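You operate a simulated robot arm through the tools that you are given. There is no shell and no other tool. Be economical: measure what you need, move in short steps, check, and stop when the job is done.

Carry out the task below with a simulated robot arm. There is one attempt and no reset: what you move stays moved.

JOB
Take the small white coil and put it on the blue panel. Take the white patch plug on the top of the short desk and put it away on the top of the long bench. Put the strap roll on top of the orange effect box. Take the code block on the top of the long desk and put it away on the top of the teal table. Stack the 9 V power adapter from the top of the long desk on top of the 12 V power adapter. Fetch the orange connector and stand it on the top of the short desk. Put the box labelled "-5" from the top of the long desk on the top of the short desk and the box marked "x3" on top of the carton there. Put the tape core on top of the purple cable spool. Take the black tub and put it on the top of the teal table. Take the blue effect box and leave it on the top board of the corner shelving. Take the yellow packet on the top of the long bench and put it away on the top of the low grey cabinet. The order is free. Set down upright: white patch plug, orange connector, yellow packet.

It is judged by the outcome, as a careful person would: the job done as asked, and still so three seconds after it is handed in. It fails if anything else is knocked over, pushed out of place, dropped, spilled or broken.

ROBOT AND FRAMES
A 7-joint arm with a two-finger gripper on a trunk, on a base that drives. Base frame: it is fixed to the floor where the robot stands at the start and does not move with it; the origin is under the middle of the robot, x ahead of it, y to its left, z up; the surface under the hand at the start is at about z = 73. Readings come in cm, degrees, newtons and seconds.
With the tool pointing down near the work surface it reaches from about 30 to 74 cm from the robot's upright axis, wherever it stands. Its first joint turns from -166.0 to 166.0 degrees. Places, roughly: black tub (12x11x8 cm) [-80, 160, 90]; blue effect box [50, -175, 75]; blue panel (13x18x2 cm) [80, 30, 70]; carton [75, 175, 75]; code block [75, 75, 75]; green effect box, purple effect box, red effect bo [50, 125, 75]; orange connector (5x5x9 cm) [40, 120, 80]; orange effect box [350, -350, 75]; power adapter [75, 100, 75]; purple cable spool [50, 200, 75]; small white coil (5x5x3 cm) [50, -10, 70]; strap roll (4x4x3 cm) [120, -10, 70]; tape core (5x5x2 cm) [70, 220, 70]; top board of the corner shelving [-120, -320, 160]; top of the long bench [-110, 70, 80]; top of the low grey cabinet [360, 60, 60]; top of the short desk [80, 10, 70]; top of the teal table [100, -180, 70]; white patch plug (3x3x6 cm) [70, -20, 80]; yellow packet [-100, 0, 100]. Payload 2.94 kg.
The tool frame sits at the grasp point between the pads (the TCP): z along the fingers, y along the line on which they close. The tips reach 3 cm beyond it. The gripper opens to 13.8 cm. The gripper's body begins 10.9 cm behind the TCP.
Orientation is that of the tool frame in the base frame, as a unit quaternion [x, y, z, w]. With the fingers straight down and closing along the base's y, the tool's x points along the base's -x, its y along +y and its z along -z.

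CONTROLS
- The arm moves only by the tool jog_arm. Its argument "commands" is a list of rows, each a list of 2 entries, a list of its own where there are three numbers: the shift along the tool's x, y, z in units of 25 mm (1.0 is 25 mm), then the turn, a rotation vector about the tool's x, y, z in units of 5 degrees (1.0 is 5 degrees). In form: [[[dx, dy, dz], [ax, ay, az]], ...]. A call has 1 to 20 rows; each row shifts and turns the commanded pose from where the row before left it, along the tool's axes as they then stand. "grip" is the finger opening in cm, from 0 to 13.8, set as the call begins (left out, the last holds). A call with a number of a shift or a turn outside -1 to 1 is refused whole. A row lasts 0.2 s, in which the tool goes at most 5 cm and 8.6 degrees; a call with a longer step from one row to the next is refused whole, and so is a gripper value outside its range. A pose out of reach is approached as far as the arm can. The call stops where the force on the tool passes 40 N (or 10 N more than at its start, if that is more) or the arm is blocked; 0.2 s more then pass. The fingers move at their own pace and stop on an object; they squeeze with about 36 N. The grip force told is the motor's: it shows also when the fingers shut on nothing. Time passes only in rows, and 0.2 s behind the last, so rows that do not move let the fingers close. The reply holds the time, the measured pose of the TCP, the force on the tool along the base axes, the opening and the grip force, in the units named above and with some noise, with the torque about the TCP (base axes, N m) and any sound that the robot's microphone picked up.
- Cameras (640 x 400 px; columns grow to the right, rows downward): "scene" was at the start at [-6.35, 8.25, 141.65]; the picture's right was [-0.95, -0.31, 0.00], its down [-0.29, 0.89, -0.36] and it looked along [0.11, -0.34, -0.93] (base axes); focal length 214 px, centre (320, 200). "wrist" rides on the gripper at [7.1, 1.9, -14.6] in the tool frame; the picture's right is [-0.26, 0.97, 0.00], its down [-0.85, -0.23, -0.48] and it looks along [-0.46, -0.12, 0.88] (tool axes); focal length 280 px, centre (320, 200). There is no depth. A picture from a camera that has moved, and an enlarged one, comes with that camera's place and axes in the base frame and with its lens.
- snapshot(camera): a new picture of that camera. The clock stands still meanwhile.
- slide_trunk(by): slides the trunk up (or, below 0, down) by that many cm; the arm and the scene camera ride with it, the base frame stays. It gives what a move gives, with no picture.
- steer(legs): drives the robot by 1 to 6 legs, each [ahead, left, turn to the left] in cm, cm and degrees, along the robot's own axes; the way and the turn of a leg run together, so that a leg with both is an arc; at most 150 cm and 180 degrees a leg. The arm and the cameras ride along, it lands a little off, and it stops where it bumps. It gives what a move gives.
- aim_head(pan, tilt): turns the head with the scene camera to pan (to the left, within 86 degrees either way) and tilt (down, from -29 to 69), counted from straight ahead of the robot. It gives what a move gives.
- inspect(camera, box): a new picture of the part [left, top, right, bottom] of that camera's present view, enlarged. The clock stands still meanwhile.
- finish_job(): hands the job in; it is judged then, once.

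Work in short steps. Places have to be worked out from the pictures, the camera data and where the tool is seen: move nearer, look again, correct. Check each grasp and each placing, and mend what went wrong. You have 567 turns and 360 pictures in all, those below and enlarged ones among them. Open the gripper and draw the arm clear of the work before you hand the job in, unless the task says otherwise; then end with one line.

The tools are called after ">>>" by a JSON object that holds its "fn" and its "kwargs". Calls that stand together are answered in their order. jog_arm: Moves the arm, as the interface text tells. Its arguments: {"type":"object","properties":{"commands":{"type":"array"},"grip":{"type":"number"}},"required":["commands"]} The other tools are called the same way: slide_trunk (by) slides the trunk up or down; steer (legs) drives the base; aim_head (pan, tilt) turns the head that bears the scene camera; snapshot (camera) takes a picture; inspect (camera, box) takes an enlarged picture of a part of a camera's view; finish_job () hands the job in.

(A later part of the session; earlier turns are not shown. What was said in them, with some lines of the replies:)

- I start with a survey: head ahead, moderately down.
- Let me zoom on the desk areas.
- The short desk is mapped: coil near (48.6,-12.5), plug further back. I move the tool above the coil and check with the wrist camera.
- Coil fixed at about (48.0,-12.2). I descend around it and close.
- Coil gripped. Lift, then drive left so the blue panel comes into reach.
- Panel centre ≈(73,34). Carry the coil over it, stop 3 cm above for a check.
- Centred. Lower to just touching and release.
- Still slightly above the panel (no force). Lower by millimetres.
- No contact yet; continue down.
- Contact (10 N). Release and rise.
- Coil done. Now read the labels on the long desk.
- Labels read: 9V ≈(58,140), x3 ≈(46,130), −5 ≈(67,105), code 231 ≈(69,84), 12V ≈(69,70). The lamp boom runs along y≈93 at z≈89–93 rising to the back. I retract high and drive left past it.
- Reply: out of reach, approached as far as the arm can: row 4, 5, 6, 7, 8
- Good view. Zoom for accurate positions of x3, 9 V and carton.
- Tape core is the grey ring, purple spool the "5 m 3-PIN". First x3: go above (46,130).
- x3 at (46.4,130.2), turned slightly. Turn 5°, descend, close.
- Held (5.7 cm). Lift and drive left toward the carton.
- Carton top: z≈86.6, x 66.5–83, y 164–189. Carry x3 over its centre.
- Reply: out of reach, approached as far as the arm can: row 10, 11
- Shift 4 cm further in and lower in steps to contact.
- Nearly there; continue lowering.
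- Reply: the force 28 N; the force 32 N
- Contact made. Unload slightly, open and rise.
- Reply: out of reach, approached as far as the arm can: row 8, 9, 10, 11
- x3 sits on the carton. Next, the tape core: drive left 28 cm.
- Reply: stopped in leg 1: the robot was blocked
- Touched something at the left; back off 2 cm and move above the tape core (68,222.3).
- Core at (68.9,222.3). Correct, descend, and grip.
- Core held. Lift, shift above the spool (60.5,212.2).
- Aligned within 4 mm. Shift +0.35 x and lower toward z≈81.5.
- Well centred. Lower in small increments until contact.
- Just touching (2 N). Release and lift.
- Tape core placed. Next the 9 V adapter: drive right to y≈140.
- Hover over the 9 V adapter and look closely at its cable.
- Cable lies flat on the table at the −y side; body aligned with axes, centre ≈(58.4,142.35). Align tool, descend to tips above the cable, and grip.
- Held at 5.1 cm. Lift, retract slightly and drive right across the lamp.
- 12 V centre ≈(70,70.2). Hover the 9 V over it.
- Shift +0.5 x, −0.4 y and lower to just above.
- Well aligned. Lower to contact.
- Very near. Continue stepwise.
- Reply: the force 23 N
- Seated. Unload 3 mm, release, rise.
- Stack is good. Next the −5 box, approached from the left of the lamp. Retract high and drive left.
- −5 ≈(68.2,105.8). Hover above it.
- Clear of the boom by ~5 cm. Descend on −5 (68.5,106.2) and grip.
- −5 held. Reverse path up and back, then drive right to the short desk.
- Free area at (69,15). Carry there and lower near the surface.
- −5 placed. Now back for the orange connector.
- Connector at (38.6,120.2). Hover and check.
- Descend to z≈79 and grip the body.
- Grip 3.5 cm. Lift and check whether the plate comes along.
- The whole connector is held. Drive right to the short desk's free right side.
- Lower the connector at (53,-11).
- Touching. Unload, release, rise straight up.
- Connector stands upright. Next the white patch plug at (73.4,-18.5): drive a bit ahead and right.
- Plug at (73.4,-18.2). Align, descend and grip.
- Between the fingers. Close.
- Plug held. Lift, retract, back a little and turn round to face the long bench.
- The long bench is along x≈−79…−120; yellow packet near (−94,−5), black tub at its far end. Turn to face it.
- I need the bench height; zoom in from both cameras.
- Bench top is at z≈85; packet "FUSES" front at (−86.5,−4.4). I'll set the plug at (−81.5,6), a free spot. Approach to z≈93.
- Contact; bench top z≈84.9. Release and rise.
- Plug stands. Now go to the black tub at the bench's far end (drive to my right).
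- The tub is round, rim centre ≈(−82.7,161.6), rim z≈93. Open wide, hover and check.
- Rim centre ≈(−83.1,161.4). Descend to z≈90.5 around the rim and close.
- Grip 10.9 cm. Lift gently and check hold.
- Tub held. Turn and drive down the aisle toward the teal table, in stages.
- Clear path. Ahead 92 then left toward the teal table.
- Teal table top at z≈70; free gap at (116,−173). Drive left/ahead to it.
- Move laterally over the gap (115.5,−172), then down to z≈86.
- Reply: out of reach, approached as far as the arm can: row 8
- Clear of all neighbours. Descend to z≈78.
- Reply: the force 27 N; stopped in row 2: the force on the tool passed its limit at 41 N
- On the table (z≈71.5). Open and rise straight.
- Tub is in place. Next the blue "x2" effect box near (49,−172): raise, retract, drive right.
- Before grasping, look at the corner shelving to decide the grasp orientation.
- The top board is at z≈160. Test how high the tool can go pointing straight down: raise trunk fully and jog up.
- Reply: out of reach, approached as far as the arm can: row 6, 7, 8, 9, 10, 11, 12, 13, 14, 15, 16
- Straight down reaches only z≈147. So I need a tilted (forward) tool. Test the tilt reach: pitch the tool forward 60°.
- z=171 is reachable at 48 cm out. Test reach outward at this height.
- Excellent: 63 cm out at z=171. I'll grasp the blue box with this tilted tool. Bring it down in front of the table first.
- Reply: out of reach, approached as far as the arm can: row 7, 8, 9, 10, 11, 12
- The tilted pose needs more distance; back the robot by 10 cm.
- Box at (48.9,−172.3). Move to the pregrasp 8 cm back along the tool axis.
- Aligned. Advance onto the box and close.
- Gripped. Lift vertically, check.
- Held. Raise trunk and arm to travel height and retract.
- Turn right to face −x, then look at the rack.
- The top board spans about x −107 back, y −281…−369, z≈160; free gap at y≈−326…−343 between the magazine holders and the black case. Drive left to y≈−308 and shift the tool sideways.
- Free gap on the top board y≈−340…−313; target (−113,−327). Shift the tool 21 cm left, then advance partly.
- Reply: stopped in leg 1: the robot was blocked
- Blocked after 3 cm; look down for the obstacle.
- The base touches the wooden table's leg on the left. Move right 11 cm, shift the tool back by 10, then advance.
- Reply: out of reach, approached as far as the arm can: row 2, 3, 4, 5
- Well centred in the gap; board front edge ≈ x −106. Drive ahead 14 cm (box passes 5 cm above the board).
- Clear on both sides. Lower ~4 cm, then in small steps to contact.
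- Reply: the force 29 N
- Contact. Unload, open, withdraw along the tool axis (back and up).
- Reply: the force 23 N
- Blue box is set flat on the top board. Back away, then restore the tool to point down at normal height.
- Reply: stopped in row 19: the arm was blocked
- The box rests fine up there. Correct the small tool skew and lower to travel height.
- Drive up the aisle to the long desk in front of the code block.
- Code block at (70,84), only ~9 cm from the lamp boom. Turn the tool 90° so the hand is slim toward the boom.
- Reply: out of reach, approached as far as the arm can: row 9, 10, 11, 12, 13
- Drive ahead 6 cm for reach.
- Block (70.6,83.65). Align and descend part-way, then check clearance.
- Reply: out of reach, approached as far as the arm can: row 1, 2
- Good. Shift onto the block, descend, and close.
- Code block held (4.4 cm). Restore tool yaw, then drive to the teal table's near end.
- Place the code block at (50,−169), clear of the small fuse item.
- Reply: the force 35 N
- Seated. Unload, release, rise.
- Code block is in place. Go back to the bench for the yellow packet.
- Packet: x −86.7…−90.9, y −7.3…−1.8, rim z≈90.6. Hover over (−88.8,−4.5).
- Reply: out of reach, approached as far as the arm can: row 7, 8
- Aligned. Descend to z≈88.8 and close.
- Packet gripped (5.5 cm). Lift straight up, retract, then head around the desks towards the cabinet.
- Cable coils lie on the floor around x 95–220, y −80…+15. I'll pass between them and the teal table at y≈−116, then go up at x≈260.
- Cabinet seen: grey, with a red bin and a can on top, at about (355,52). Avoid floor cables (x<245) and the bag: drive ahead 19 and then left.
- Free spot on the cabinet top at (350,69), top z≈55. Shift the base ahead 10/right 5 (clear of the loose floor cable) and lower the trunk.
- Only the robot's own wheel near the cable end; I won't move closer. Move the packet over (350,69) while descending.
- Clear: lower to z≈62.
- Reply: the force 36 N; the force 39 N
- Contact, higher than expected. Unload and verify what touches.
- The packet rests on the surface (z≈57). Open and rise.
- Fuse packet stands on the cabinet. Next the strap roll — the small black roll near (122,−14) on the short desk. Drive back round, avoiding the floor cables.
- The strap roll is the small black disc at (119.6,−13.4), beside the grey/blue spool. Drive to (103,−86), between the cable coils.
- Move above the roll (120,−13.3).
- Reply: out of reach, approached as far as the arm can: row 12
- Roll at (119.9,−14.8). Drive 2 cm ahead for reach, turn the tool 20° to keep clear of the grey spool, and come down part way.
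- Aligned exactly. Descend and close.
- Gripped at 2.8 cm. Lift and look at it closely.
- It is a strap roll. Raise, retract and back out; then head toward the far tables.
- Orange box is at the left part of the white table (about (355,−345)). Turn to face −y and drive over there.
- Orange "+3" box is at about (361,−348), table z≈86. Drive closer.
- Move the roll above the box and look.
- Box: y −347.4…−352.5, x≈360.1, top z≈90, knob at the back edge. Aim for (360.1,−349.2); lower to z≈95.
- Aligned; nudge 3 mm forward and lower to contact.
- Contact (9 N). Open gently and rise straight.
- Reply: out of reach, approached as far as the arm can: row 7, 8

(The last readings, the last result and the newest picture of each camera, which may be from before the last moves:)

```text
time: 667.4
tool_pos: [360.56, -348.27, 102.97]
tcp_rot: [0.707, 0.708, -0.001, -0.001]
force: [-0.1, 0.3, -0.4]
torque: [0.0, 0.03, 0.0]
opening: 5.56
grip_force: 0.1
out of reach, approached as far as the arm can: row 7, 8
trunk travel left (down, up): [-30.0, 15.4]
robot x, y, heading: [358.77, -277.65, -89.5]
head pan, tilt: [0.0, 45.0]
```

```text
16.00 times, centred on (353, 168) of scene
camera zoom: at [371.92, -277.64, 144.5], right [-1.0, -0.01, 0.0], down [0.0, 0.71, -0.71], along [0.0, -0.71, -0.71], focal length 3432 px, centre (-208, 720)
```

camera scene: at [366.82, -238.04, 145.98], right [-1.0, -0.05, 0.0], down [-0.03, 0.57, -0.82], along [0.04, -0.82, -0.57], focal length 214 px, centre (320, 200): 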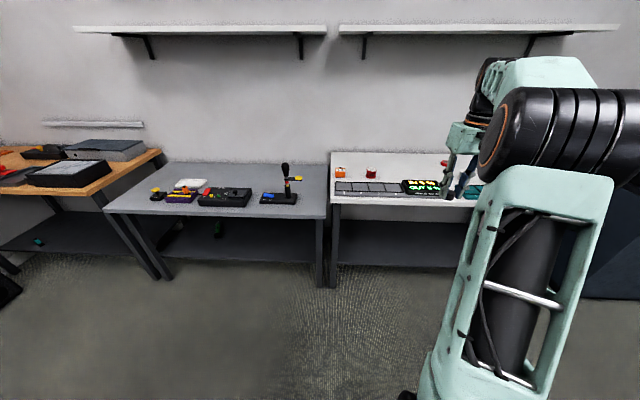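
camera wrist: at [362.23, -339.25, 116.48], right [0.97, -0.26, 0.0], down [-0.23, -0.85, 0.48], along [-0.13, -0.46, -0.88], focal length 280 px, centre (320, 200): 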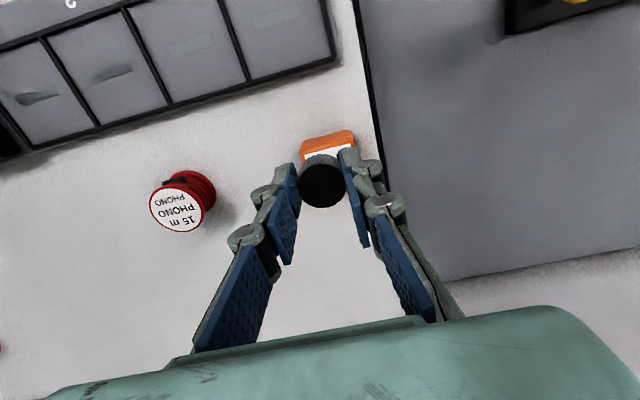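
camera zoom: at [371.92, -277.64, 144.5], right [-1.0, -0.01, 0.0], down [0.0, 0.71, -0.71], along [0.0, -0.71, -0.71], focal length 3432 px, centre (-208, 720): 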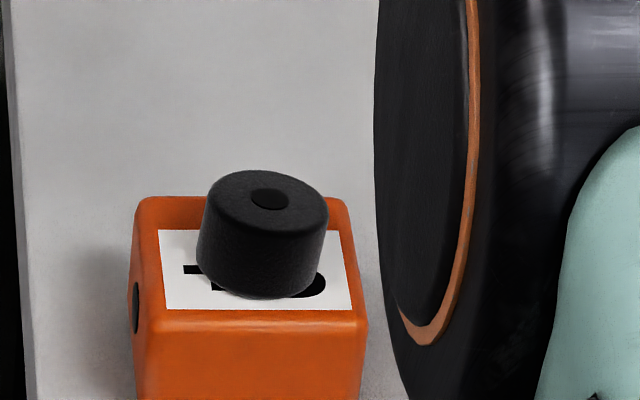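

The roll leans slightly against the knob at the back. Regrasp it and shift it forward a little.

>>> {"fn": "jog_arm", "kwargs": {"commands": [[[-0.35, -0.06, 0.6], [0, 0, 0]], [[-0.35, -0.06, 0.8], [0, 0, 0]], [[0, 0, 0.9], [0, 0, 0]], [[0, 0, 0.9], [0, 0, 0]], [[0, 0, 0.8], [0, 0, 0]], [[0, 0, 0.1], [0, 0, 0]], [[0, 0, 0], [0, 0, 0]]]}}

>>> {"fn": "inspect", "kwargs": {"camera": "scene", "box": [330, 150, 380, 190]}}

```text
time: 669.0
tool_pos: [360.27, -350.55, 92.86]
tcp_rot: [0.707, 0.708, -0.001, -0.003]
force: [1.0, -0.2, -0.2]
torque: [0.03, -0.02, -0.01]
opening: 5.51
grip_force: 0.0
out of reach, approached as far as the arm can: row 2, 3, 4, 6
trunk travel left (down, up): [-30.0, 15.4]
robot x, y, heading: [358.42, -277.88, -89.6]
head pan, tilt: [0.0, 45.0]
```

```text
10.00 times, centred on (355, 170) of scene
camera zoom: at [371.91, -277.64, 144.5], right [-1.0, -0.01, 0.0], down [0.0, 0.71, -0.71], along [0.0, -0.71, -0.71], focal length 2145 px, centre (-30, 500)
```

zoom: 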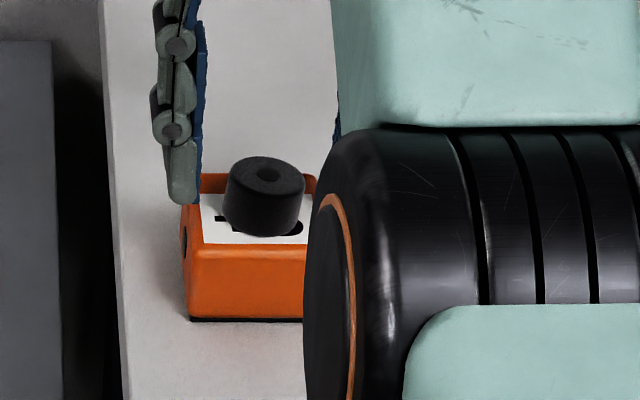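

The arm is near its reach limit with the elbow low; back up and bring the base 4 cm closer before retrying.

>>> {"fn": "jog_arm", "kwargs": {"commands": [[[0, 0, -0.5], [0, 0, 0]], [[0.1, 0, -0.8], [0, 0, 0]], [[0.4, 0, -0.9], [0, 0, 0]], [[0.6, 0, -0.9], [0, 0, 0]], [[0.6, 0, -0.9], [0, 0, 0]], [[0.6, 0, -0.9], [0, 0, 0]]]}}

>>> {"fn": "steer", "kwargs": {"legs": [[5, 0, 0]]}}

>>> {"fn": "inspect", "kwargs": {"camera": "scene", "box": [290, 120, 410, 230]}}

>>> {"fn": "snapshot", "kwargs": {"camera": "wrist"}}

```text
time: 670.4
tool_pos: [360.25, -344.61, 105.27]
tcp_rot: [0.706, 0.708, -0.003, -0.001]
force: [0.6, 0.1, 0.3]
torque: [-0.01, 0.02, 0.01]
opening: 5.5
grip_force: 0.1
trunk travel left (down, up): [-30.0, 15.4]
robot x, y, heading: [358.48, -277.3, -89.7]
head pan, tilt: [0.0, 45.0]
```

```text
time: 671.3
tool_pos: [360.37, -349.68, 105.34]
tcp_rot: [0.707, 0.708, -0.003, -0.001]
force: [0.5, -0.6, 0.4]
torque: [0.0, 0.0, -0.01]
opening: 5.51
grip_force: 0.1
trunk travel left (down, up): [-30.0, 15.4]
robot x, y, heading: [358.52, -282.51, -89.8]
head pan, tilt: [0.0, 45.0]
```

```text
3.64 times, centred on (350, 175) of scene
camera zoom: at [371.95, -282.67, 144.5], right [-1.0, -0.01, 0.0], down [0.0, 0.71, -0.71], along [0.0, -0.71, -0.71], focal length 780 px, centre (211, 291)
```

zoom: 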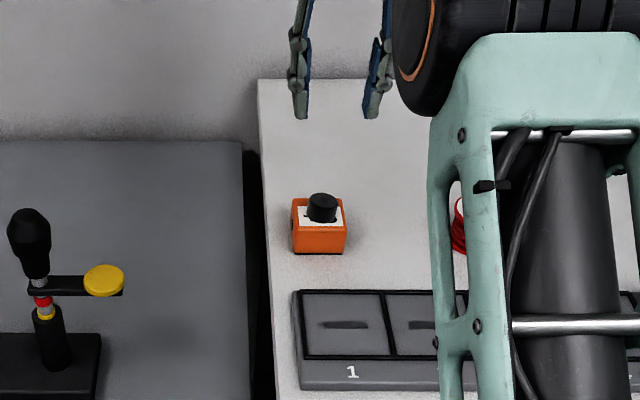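

```text
152 pictures are left
camera wrist: at [362.29, -342.63, 119.82], right [0.97, -0.26, 0.0], down [-0.23, -0.85, 0.48], along [-0.13, -0.46, -0.88], focal length 280 px, centre (320, 200)
```

wrist: 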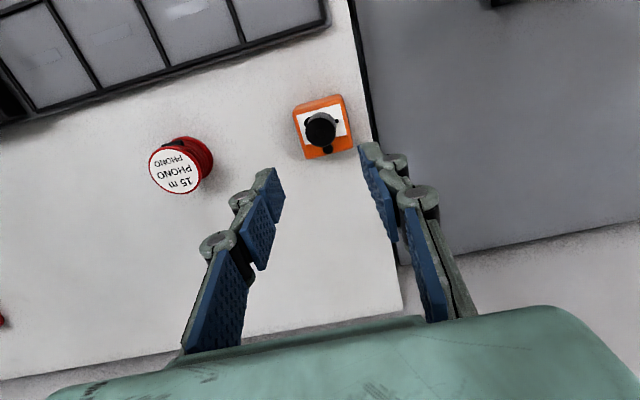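

Now in easy reach. Descend, regrasp.

>>> {"fn": "jog_arm", "kwargs": {"commands": [[[-0.08, 0, 1], [0, 0, 0]], [[0, 0, 1], [0, 0, 0]], [[0, 0, 1], [0, 0, 0]], [[0, 0, 1], [0, 0, 0]], [[0, 0, 0.9], [0, 0, 0]], [[0, 0, 0.1], [0, 0, 0]], [[0, 0, 0], [0, 0, 0]]]}}

>>> {"fn": "inspect", "kwargs": {"camera": "scene", "box": [310, 140, 390, 200]}}

```text
time: 672.9
tool_pos: [360.31, -349.93, 92.53]
tcp_rot: [0.706, 0.708, -0.002, -0.001]
force: [0.0, 0.2, 0.0]
torque: [-0.02, 0.02, 0.01]
opening: 5.49
grip_force: 0.1
trunk travel left (down, up): [-30.0, 15.4]
robot x, y, heading: [358.1, -282.77, -89.6]
head pan, tilt: [0.0, 45.0]
```

```text
6.67 times, centred on (350, 170) of scene
camera zoom: at [371.95, -282.63, 144.5], right [-1.0, -0.01, 0.0], down [0.0, 0.71, -0.71], along [0.0, -0.71, -0.71], focal length 1430 px, centre (120, 400)
```

zoom: 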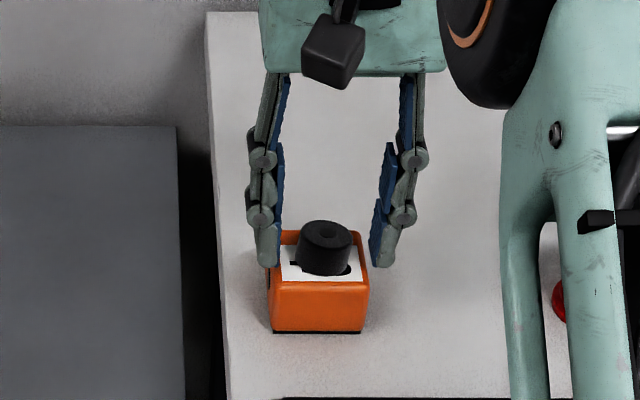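

>>> {"fn": "jog_arm", "kwargs": {"commands": [[[0, 0, 0], [0, 0, 0]], [[0, 0, 0], [0, 0, 0]], [[0, 0, 0], [0, 0, 0]], [[0, 0, 0], [0, 0, 0]], [[0, 0, -0.4], [0, 0, 0]], [[0.24, 0, 0], [0, 0, 0]], [[0, 0, 0], [0, 0, 0]]], "grip": 1.5}}

>>> {"fn": "inspect", "kwargs": {"camera": "scene", "box": [325, 150, 375, 190]}}

>>> {"fn": "inspect", "kwargs": {"camera": "wrist", "box": [240, 100, 400, 230]}}

```text
time: 674.5
tool_pos: [360.19, -349.26, 93.61]
tcp_rot: [0.707, 0.707, -0.002, -0.001]
force: [-0.4, -0.8, -1.9]
torque: [0.03, 0.01, 0.01]
opening: 2.99
grip_force: 36.2
trunk travel left (down, up): [-30.0, 15.4]
robot x, y, heading: [358.54, -282.68, -89.8]
head pan, tilt: [0.0, 45.0]
```

```text
10.00 times, centred on (350, 170) of scene
camera zoom: at [371.95, -282.63, 144.5], right [-1.0, -0.01, 0.0], down [0.0, 0.71, -0.71], along [0.0, -0.71, -0.71], focal length 2145 px, centre (20, 500)
```

zoom: 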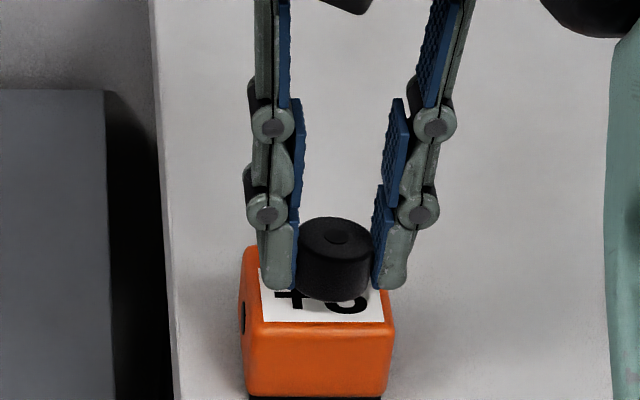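

```text
3.08 times, centred on (320, 165) of wrist
camera zoom: at [362.21, -342.19, 108.24], right [0.97, -0.26, 0.0], down [-0.23, -0.85, 0.48], along [-0.13, -0.46, -0.88], focal length 863 px, centre (320, 308)
```

zoom: 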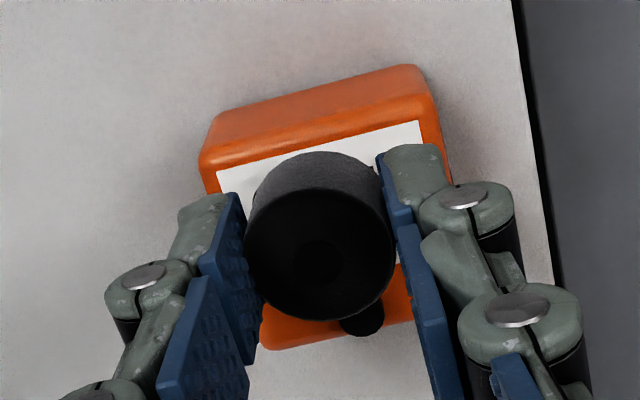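

Upright and centred now. Lower to contact and release.

>>> {"fn": "jog_arm", "kwargs": {"commands": [[[0, 0, 0.24], [0, 0, 0]], [[0, 0, 0], [0, 0, 0]]]}}

>>> {"fn": "jog_arm", "kwargs": {"commands": [[[0, 0, 0.08], [0, 0, 0]], [[0, 0, 0], [0, 0, 0]]]}}

```text
time: 675.1
tool_pos: [360.13, -349.24, 93.08]
tcp_rot: [0.707, 0.707, -0.003, -0.001]
force: [-0.5, -0.5, -0.4]
torque: [-0.02, 0.01, -0.02]
opening: 2.98
grip_force: 35.8
trunk travel left (down, up): [-30.0, 15.4]
robot x, y, heading: [358.86, -282.46, -89.5]
head pan, tilt: [0.0, 45.0]
```

```text
time: 675.7
tool_pos: [360.14, -349.3, 92.85]
tcp_rot: [0.706, 0.708, -0.002, -0.001]
force: [-1.1, 0.0, 0.7]
torque: [0.0, 0.0, 0.02]
opening: 2.96
grip_force: 36.1
trunk travel left (down, up): [-30.0, 15.4]
robot x, y, heading: [358.49, -282.48, -89.7]
head pan, tilt: [0.0, 45.0]
```

>>> {"fn": "jog_arm", "kwargs": {"commands": [[[0, 0, 0.08], [0, 0, 0]], [[0, 0, 0], [0, 0, 0]]]}}

>>> {"fn": "jog_arm", "kwargs": {"commands": [[[0, 0, 0.06], [0, 0, 0]], [[0, 0, 0], [0, 0, 0]]]}}

>>> {"fn": "inspect", "kwargs": {"camera": "scene", "box": [325, 150, 375, 190]}}

```text
time: 676.3
tool_pos: [360.19, -349.4, 92.68]
tcp_rot: [0.706, 0.708, -0.002, -0.001]
force: [-0.3, 0.2, -0.6]
torque: [-0.02, 0.01, -0.01]
opening: 3.0
grip_force: 35.4
trunk travel left (down, up): [-30.0, 15.4]
robot x, y, heading: [358.63, -282.44, -89.8]
head pan, tilt: [0.0, 45.0]
```

```text
time: 676.9
tool_pos: [360.17, -349.42, 92.51]
tcp_rot: [0.707, 0.707, -0.002, -0.001]
force: [-0.4, 0.6, 0.3]
torque: [-0.01, 0.01, -0.02]
opening: 2.96
grip_force: 35.9
trunk travel left (down, up): [-30.0, 15.4]
robot x, y, heading: [358.2, -282.68, -89.4]
head pan, tilt: [0.0, 45.0]
```

```text
10.00 times, centred on (350, 170) of scene
camera zoom: at [371.95, -282.63, 144.5], right [-1.0, -0.01, 0.0], down [0.0, 0.71, -0.71], along [0.0, -0.71, -0.71], focal length 2145 px, centre (20, 500)
```

zoom: 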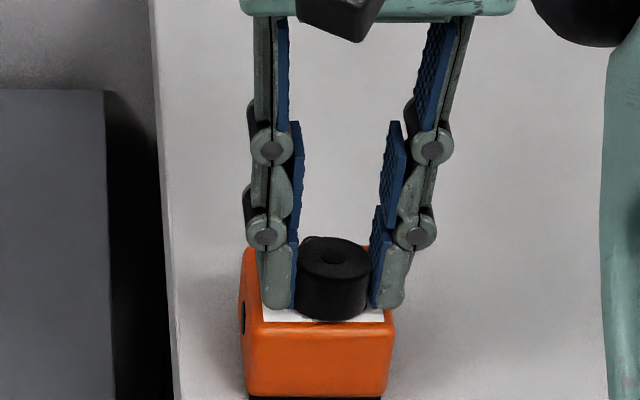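

>>> {"fn": "jog_arm", "kwargs": {"commands": [[[0, 0, 0.06], [0, 0, 0]], [[0, 0, 0], [0, 0, 0]]]}}

>>> {"fn": "jog_arm", "kwargs": {"commands": [[[0, 0, 0.05], [0, 0, 0]], [[0, 0, 0], [0, 0, 0]]]}}

```text
time: 677.5
tool_pos: [360.27, -349.33, 92.47]
tcp_rot: [0.707, 0.708, -0.003, -0.002]
force: [-0.3, 0.7, 3.8]
torque: [-0.02, 0.02, 0.0]
opening: 2.94
grip_force: 35.7
trunk travel left (down, up): [-30.0, 15.4]
robot x, y, heading: [358.46, -282.69, -89.6]
head pan, tilt: [0.0, 45.0]
```

```text
time: 678.1
tool_pos: [360.19, -349.14, 92.45]
tcp_rot: [0.707, 0.707, -0.004, 0.0]
force: [-1.7, -1.0, 10.0]
torque: [-0.06, 0.02, -0.01]
opening: 2.93
grip_force: 36.4
trunk travel left (down, up): [-30.0, 15.4]
robot x, y, heading: [358.45, -282.82, -89.7]
head pan, tilt: [0.0, 45.0]
```

Contact. Release and rise straight up.

>>> {"fn": "jog_arm", "kwargs": {"commands": [[[0, 0, -0.04], [0, 0, 0]], [[0, 0, 0], [0, 0, 0]], [[0, 0, 0], [0, 0, 0]], [[0, 0, -0.4], [0, 0, 0]], [[0, 0, -1], [0, 0, 0]], [[0, 0, -1], [0, 0, 0]], [[0, 0, -1], [0, 0, 0]], [[0, 0, -1], [0, 0, 0]]], "grip": 5.5}}

>>> {"fn": "inspect", "kwargs": {"camera": "scene", "box": [325, 150, 375, 190]}}

>>> {"fn": "inspect", "kwargs": {"camera": "wrist", "box": [260, 80, 380, 180]}}

```text
time: 679.9
tool_pos: [360.32, -349.34, 103.4]
tcp_rot: [0.706, 0.708, -0.002, -0.002]
force: [0.5, -0.7, 1.0]
torque: [0.02, -0.02, 0.01]
opening: 5.53
grip_force: 0.1
trunk travel left (down, up): [-30.0, 15.4]
robot x, y, heading: [358.49, -282.74, -89.6]
head pan, tilt: [0.0, 45.0]
```

```text
10.00 times, centred on (350, 170) of scene
camera zoom: at [371.95, -282.62, 144.5], right [-1.0, -0.01, 0.0], down [0.0, 0.71, -0.71], along [0.0, -0.71, -0.71], focal length 2145 px, centre (20, 500)
```

zoom: 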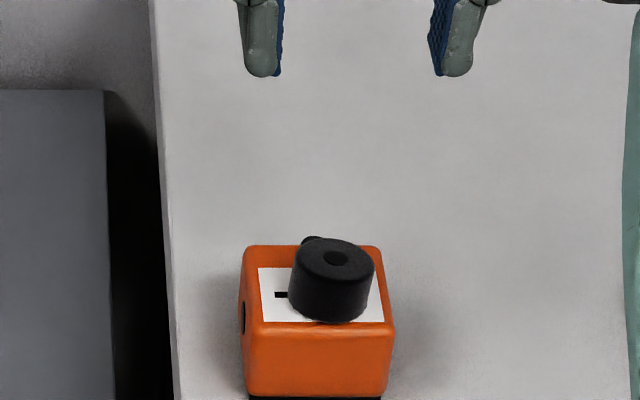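

```text
4.00 times, centred on (320, 130) of wrist
camera zoom: at [362.35, -342.24, 118.07], right [0.97, -0.26, -0.01], down [-0.23, -0.85, 0.48], along [-0.13, -0.46, -0.88], focal length 1122 px, centre (320, 480)
```

zoom: 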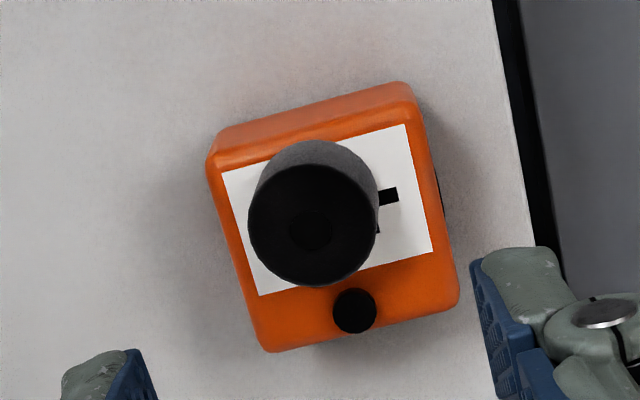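

The roll now stands clear of the knob, flat on the box. Draw the arm clear and back off.

>>> {"fn": "jog_arm", "kwargs": {"commands": [[[0.5, 0, -0.8], [0, 0, 0]], [[0.8, 0, -0.8], [0, 0, 0]], [[0.8, 0, -0.6], [0, 0, 0]], [[0.8, 0, 0], [0, 0, 0]], [[0.8, 0, 0], [0, 0, 0]], [[0.8, 0, 0], [0, 0, 0]]], "grip": 8}}

>>> {"fn": "steer", "kwargs": {"legs": [[-25, 0, 0]]}}

>>> {"fn": "inspect", "kwargs": {"camera": "scene", "box": [280, 110, 440, 210]}}

```text
time: 681.3
tool_pos: [360.17, -337.9, 108.98]
tcp_rot: [0.706, 0.708, -0.002, -0.001]
force: [-0.8, -0.1, 0.4]
torque: [-0.03, 0.02, 0.01]
opening: 8.01
grip_force: 0.0
trunk travel left (down, up): [-30.0, 15.4]
robot x, y, heading: [358.64, -282.55, -89.7]
head pan, tilt: [0.0, 45.0]
```

```text
time: 683.1
tool_pos: [360.18, -312.8, 109.09]
tcp_rot: [0.705, 0.709, -0.002, -0.001]
force: [-0.4, 0.5, 0.6]
torque: [-0.03, 0.02, 0.02]
opening: 8.01
grip_force: 0.1
trunk travel left (down, up): [-30.0, 15.4]
robot x, y, heading: [358.17, -257.67, -89.2]
head pan, tilt: [0.0, 45.0]
```

```text
4.00 times, centred on (360, 160) of scene
camera zoom: at [371.73, -257.48, 144.5], right [-1.0, -0.01, 0.0], down [-0.01, 0.71, -0.71], along [0.01, -0.71, -0.71], focal length 858 px, centre (160, 360)
```

zoom: 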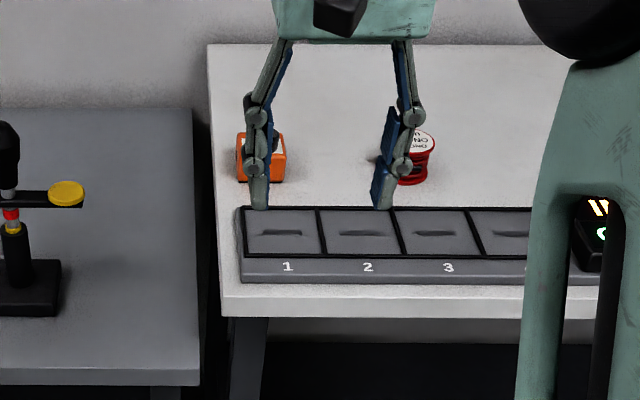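

>>> {"fn": "steer", "kwargs": {"legs": [[-10, -22, 0]]}}

>>> {"fn": "aim_head", "kwargs": {"pan": 8, "tilt": 40}}

>>> {"fn": "inspect", "kwargs": {"camera": "scene", "box": [240, 110, 400, 210]}}

```text
time: 685.7
tool_pos: [337.91, -303.17, 109.05]
tcp_rot: [0.705, 0.71, -0.002, -0.001]
force: [-0.4, -0.5, 0.2]
torque: [-0.01, -0.01, 0.01]
opening: 8.01
grip_force: 0.1
trunk travel left (down, up): [-30.0, 15.4]
robot x, y, heading: [335.55, -247.85, -89.3]
head pan, tilt: [0.0, 45.0]
```

```text
time: 686.4
tool_pos: [337.95, -303.08, 109.1]
tcp_rot: [0.705, 0.71, -0.003, -0.002]
force: [-0.1, 0.1, 0.0]
torque: [-0.01, 0.0, -0.02]
opening: 8.01
grip_force: 0.1
trunk travel left (down, up): [-30.0, 15.4]
robot x, y, heading: [335.76, -247.74, -89.4]
head pan, tilt: [8.0, 40.0]
```

```text
4.00 times, centred on (320, 160) of scene
camera zoom: at [350.6, -248.05, 145.22], right [-0.99, -0.15, 0.0], down [-0.1, 0.64, -0.77], along [0.12, -0.76, -0.64], focal length 858 px, centre (320, 360)
```

zoom: 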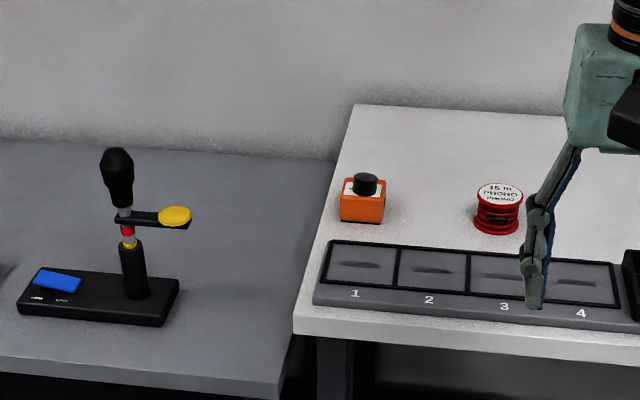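

The roll rests stably on the orange box, the gripper is open and the arm is clear, so I hand in the job.

>>> {"fn": "finish_job", "kwargs": {}}

```text
The job is handed in.
```

All the moves in the job are done: each one was seen in place after release, the upright items are standing, and the arm is open and clear. The base touched furniture twice while driving (the stand at the far end of the long desk and a table leg near the corner shelving). Neither appeared to move.
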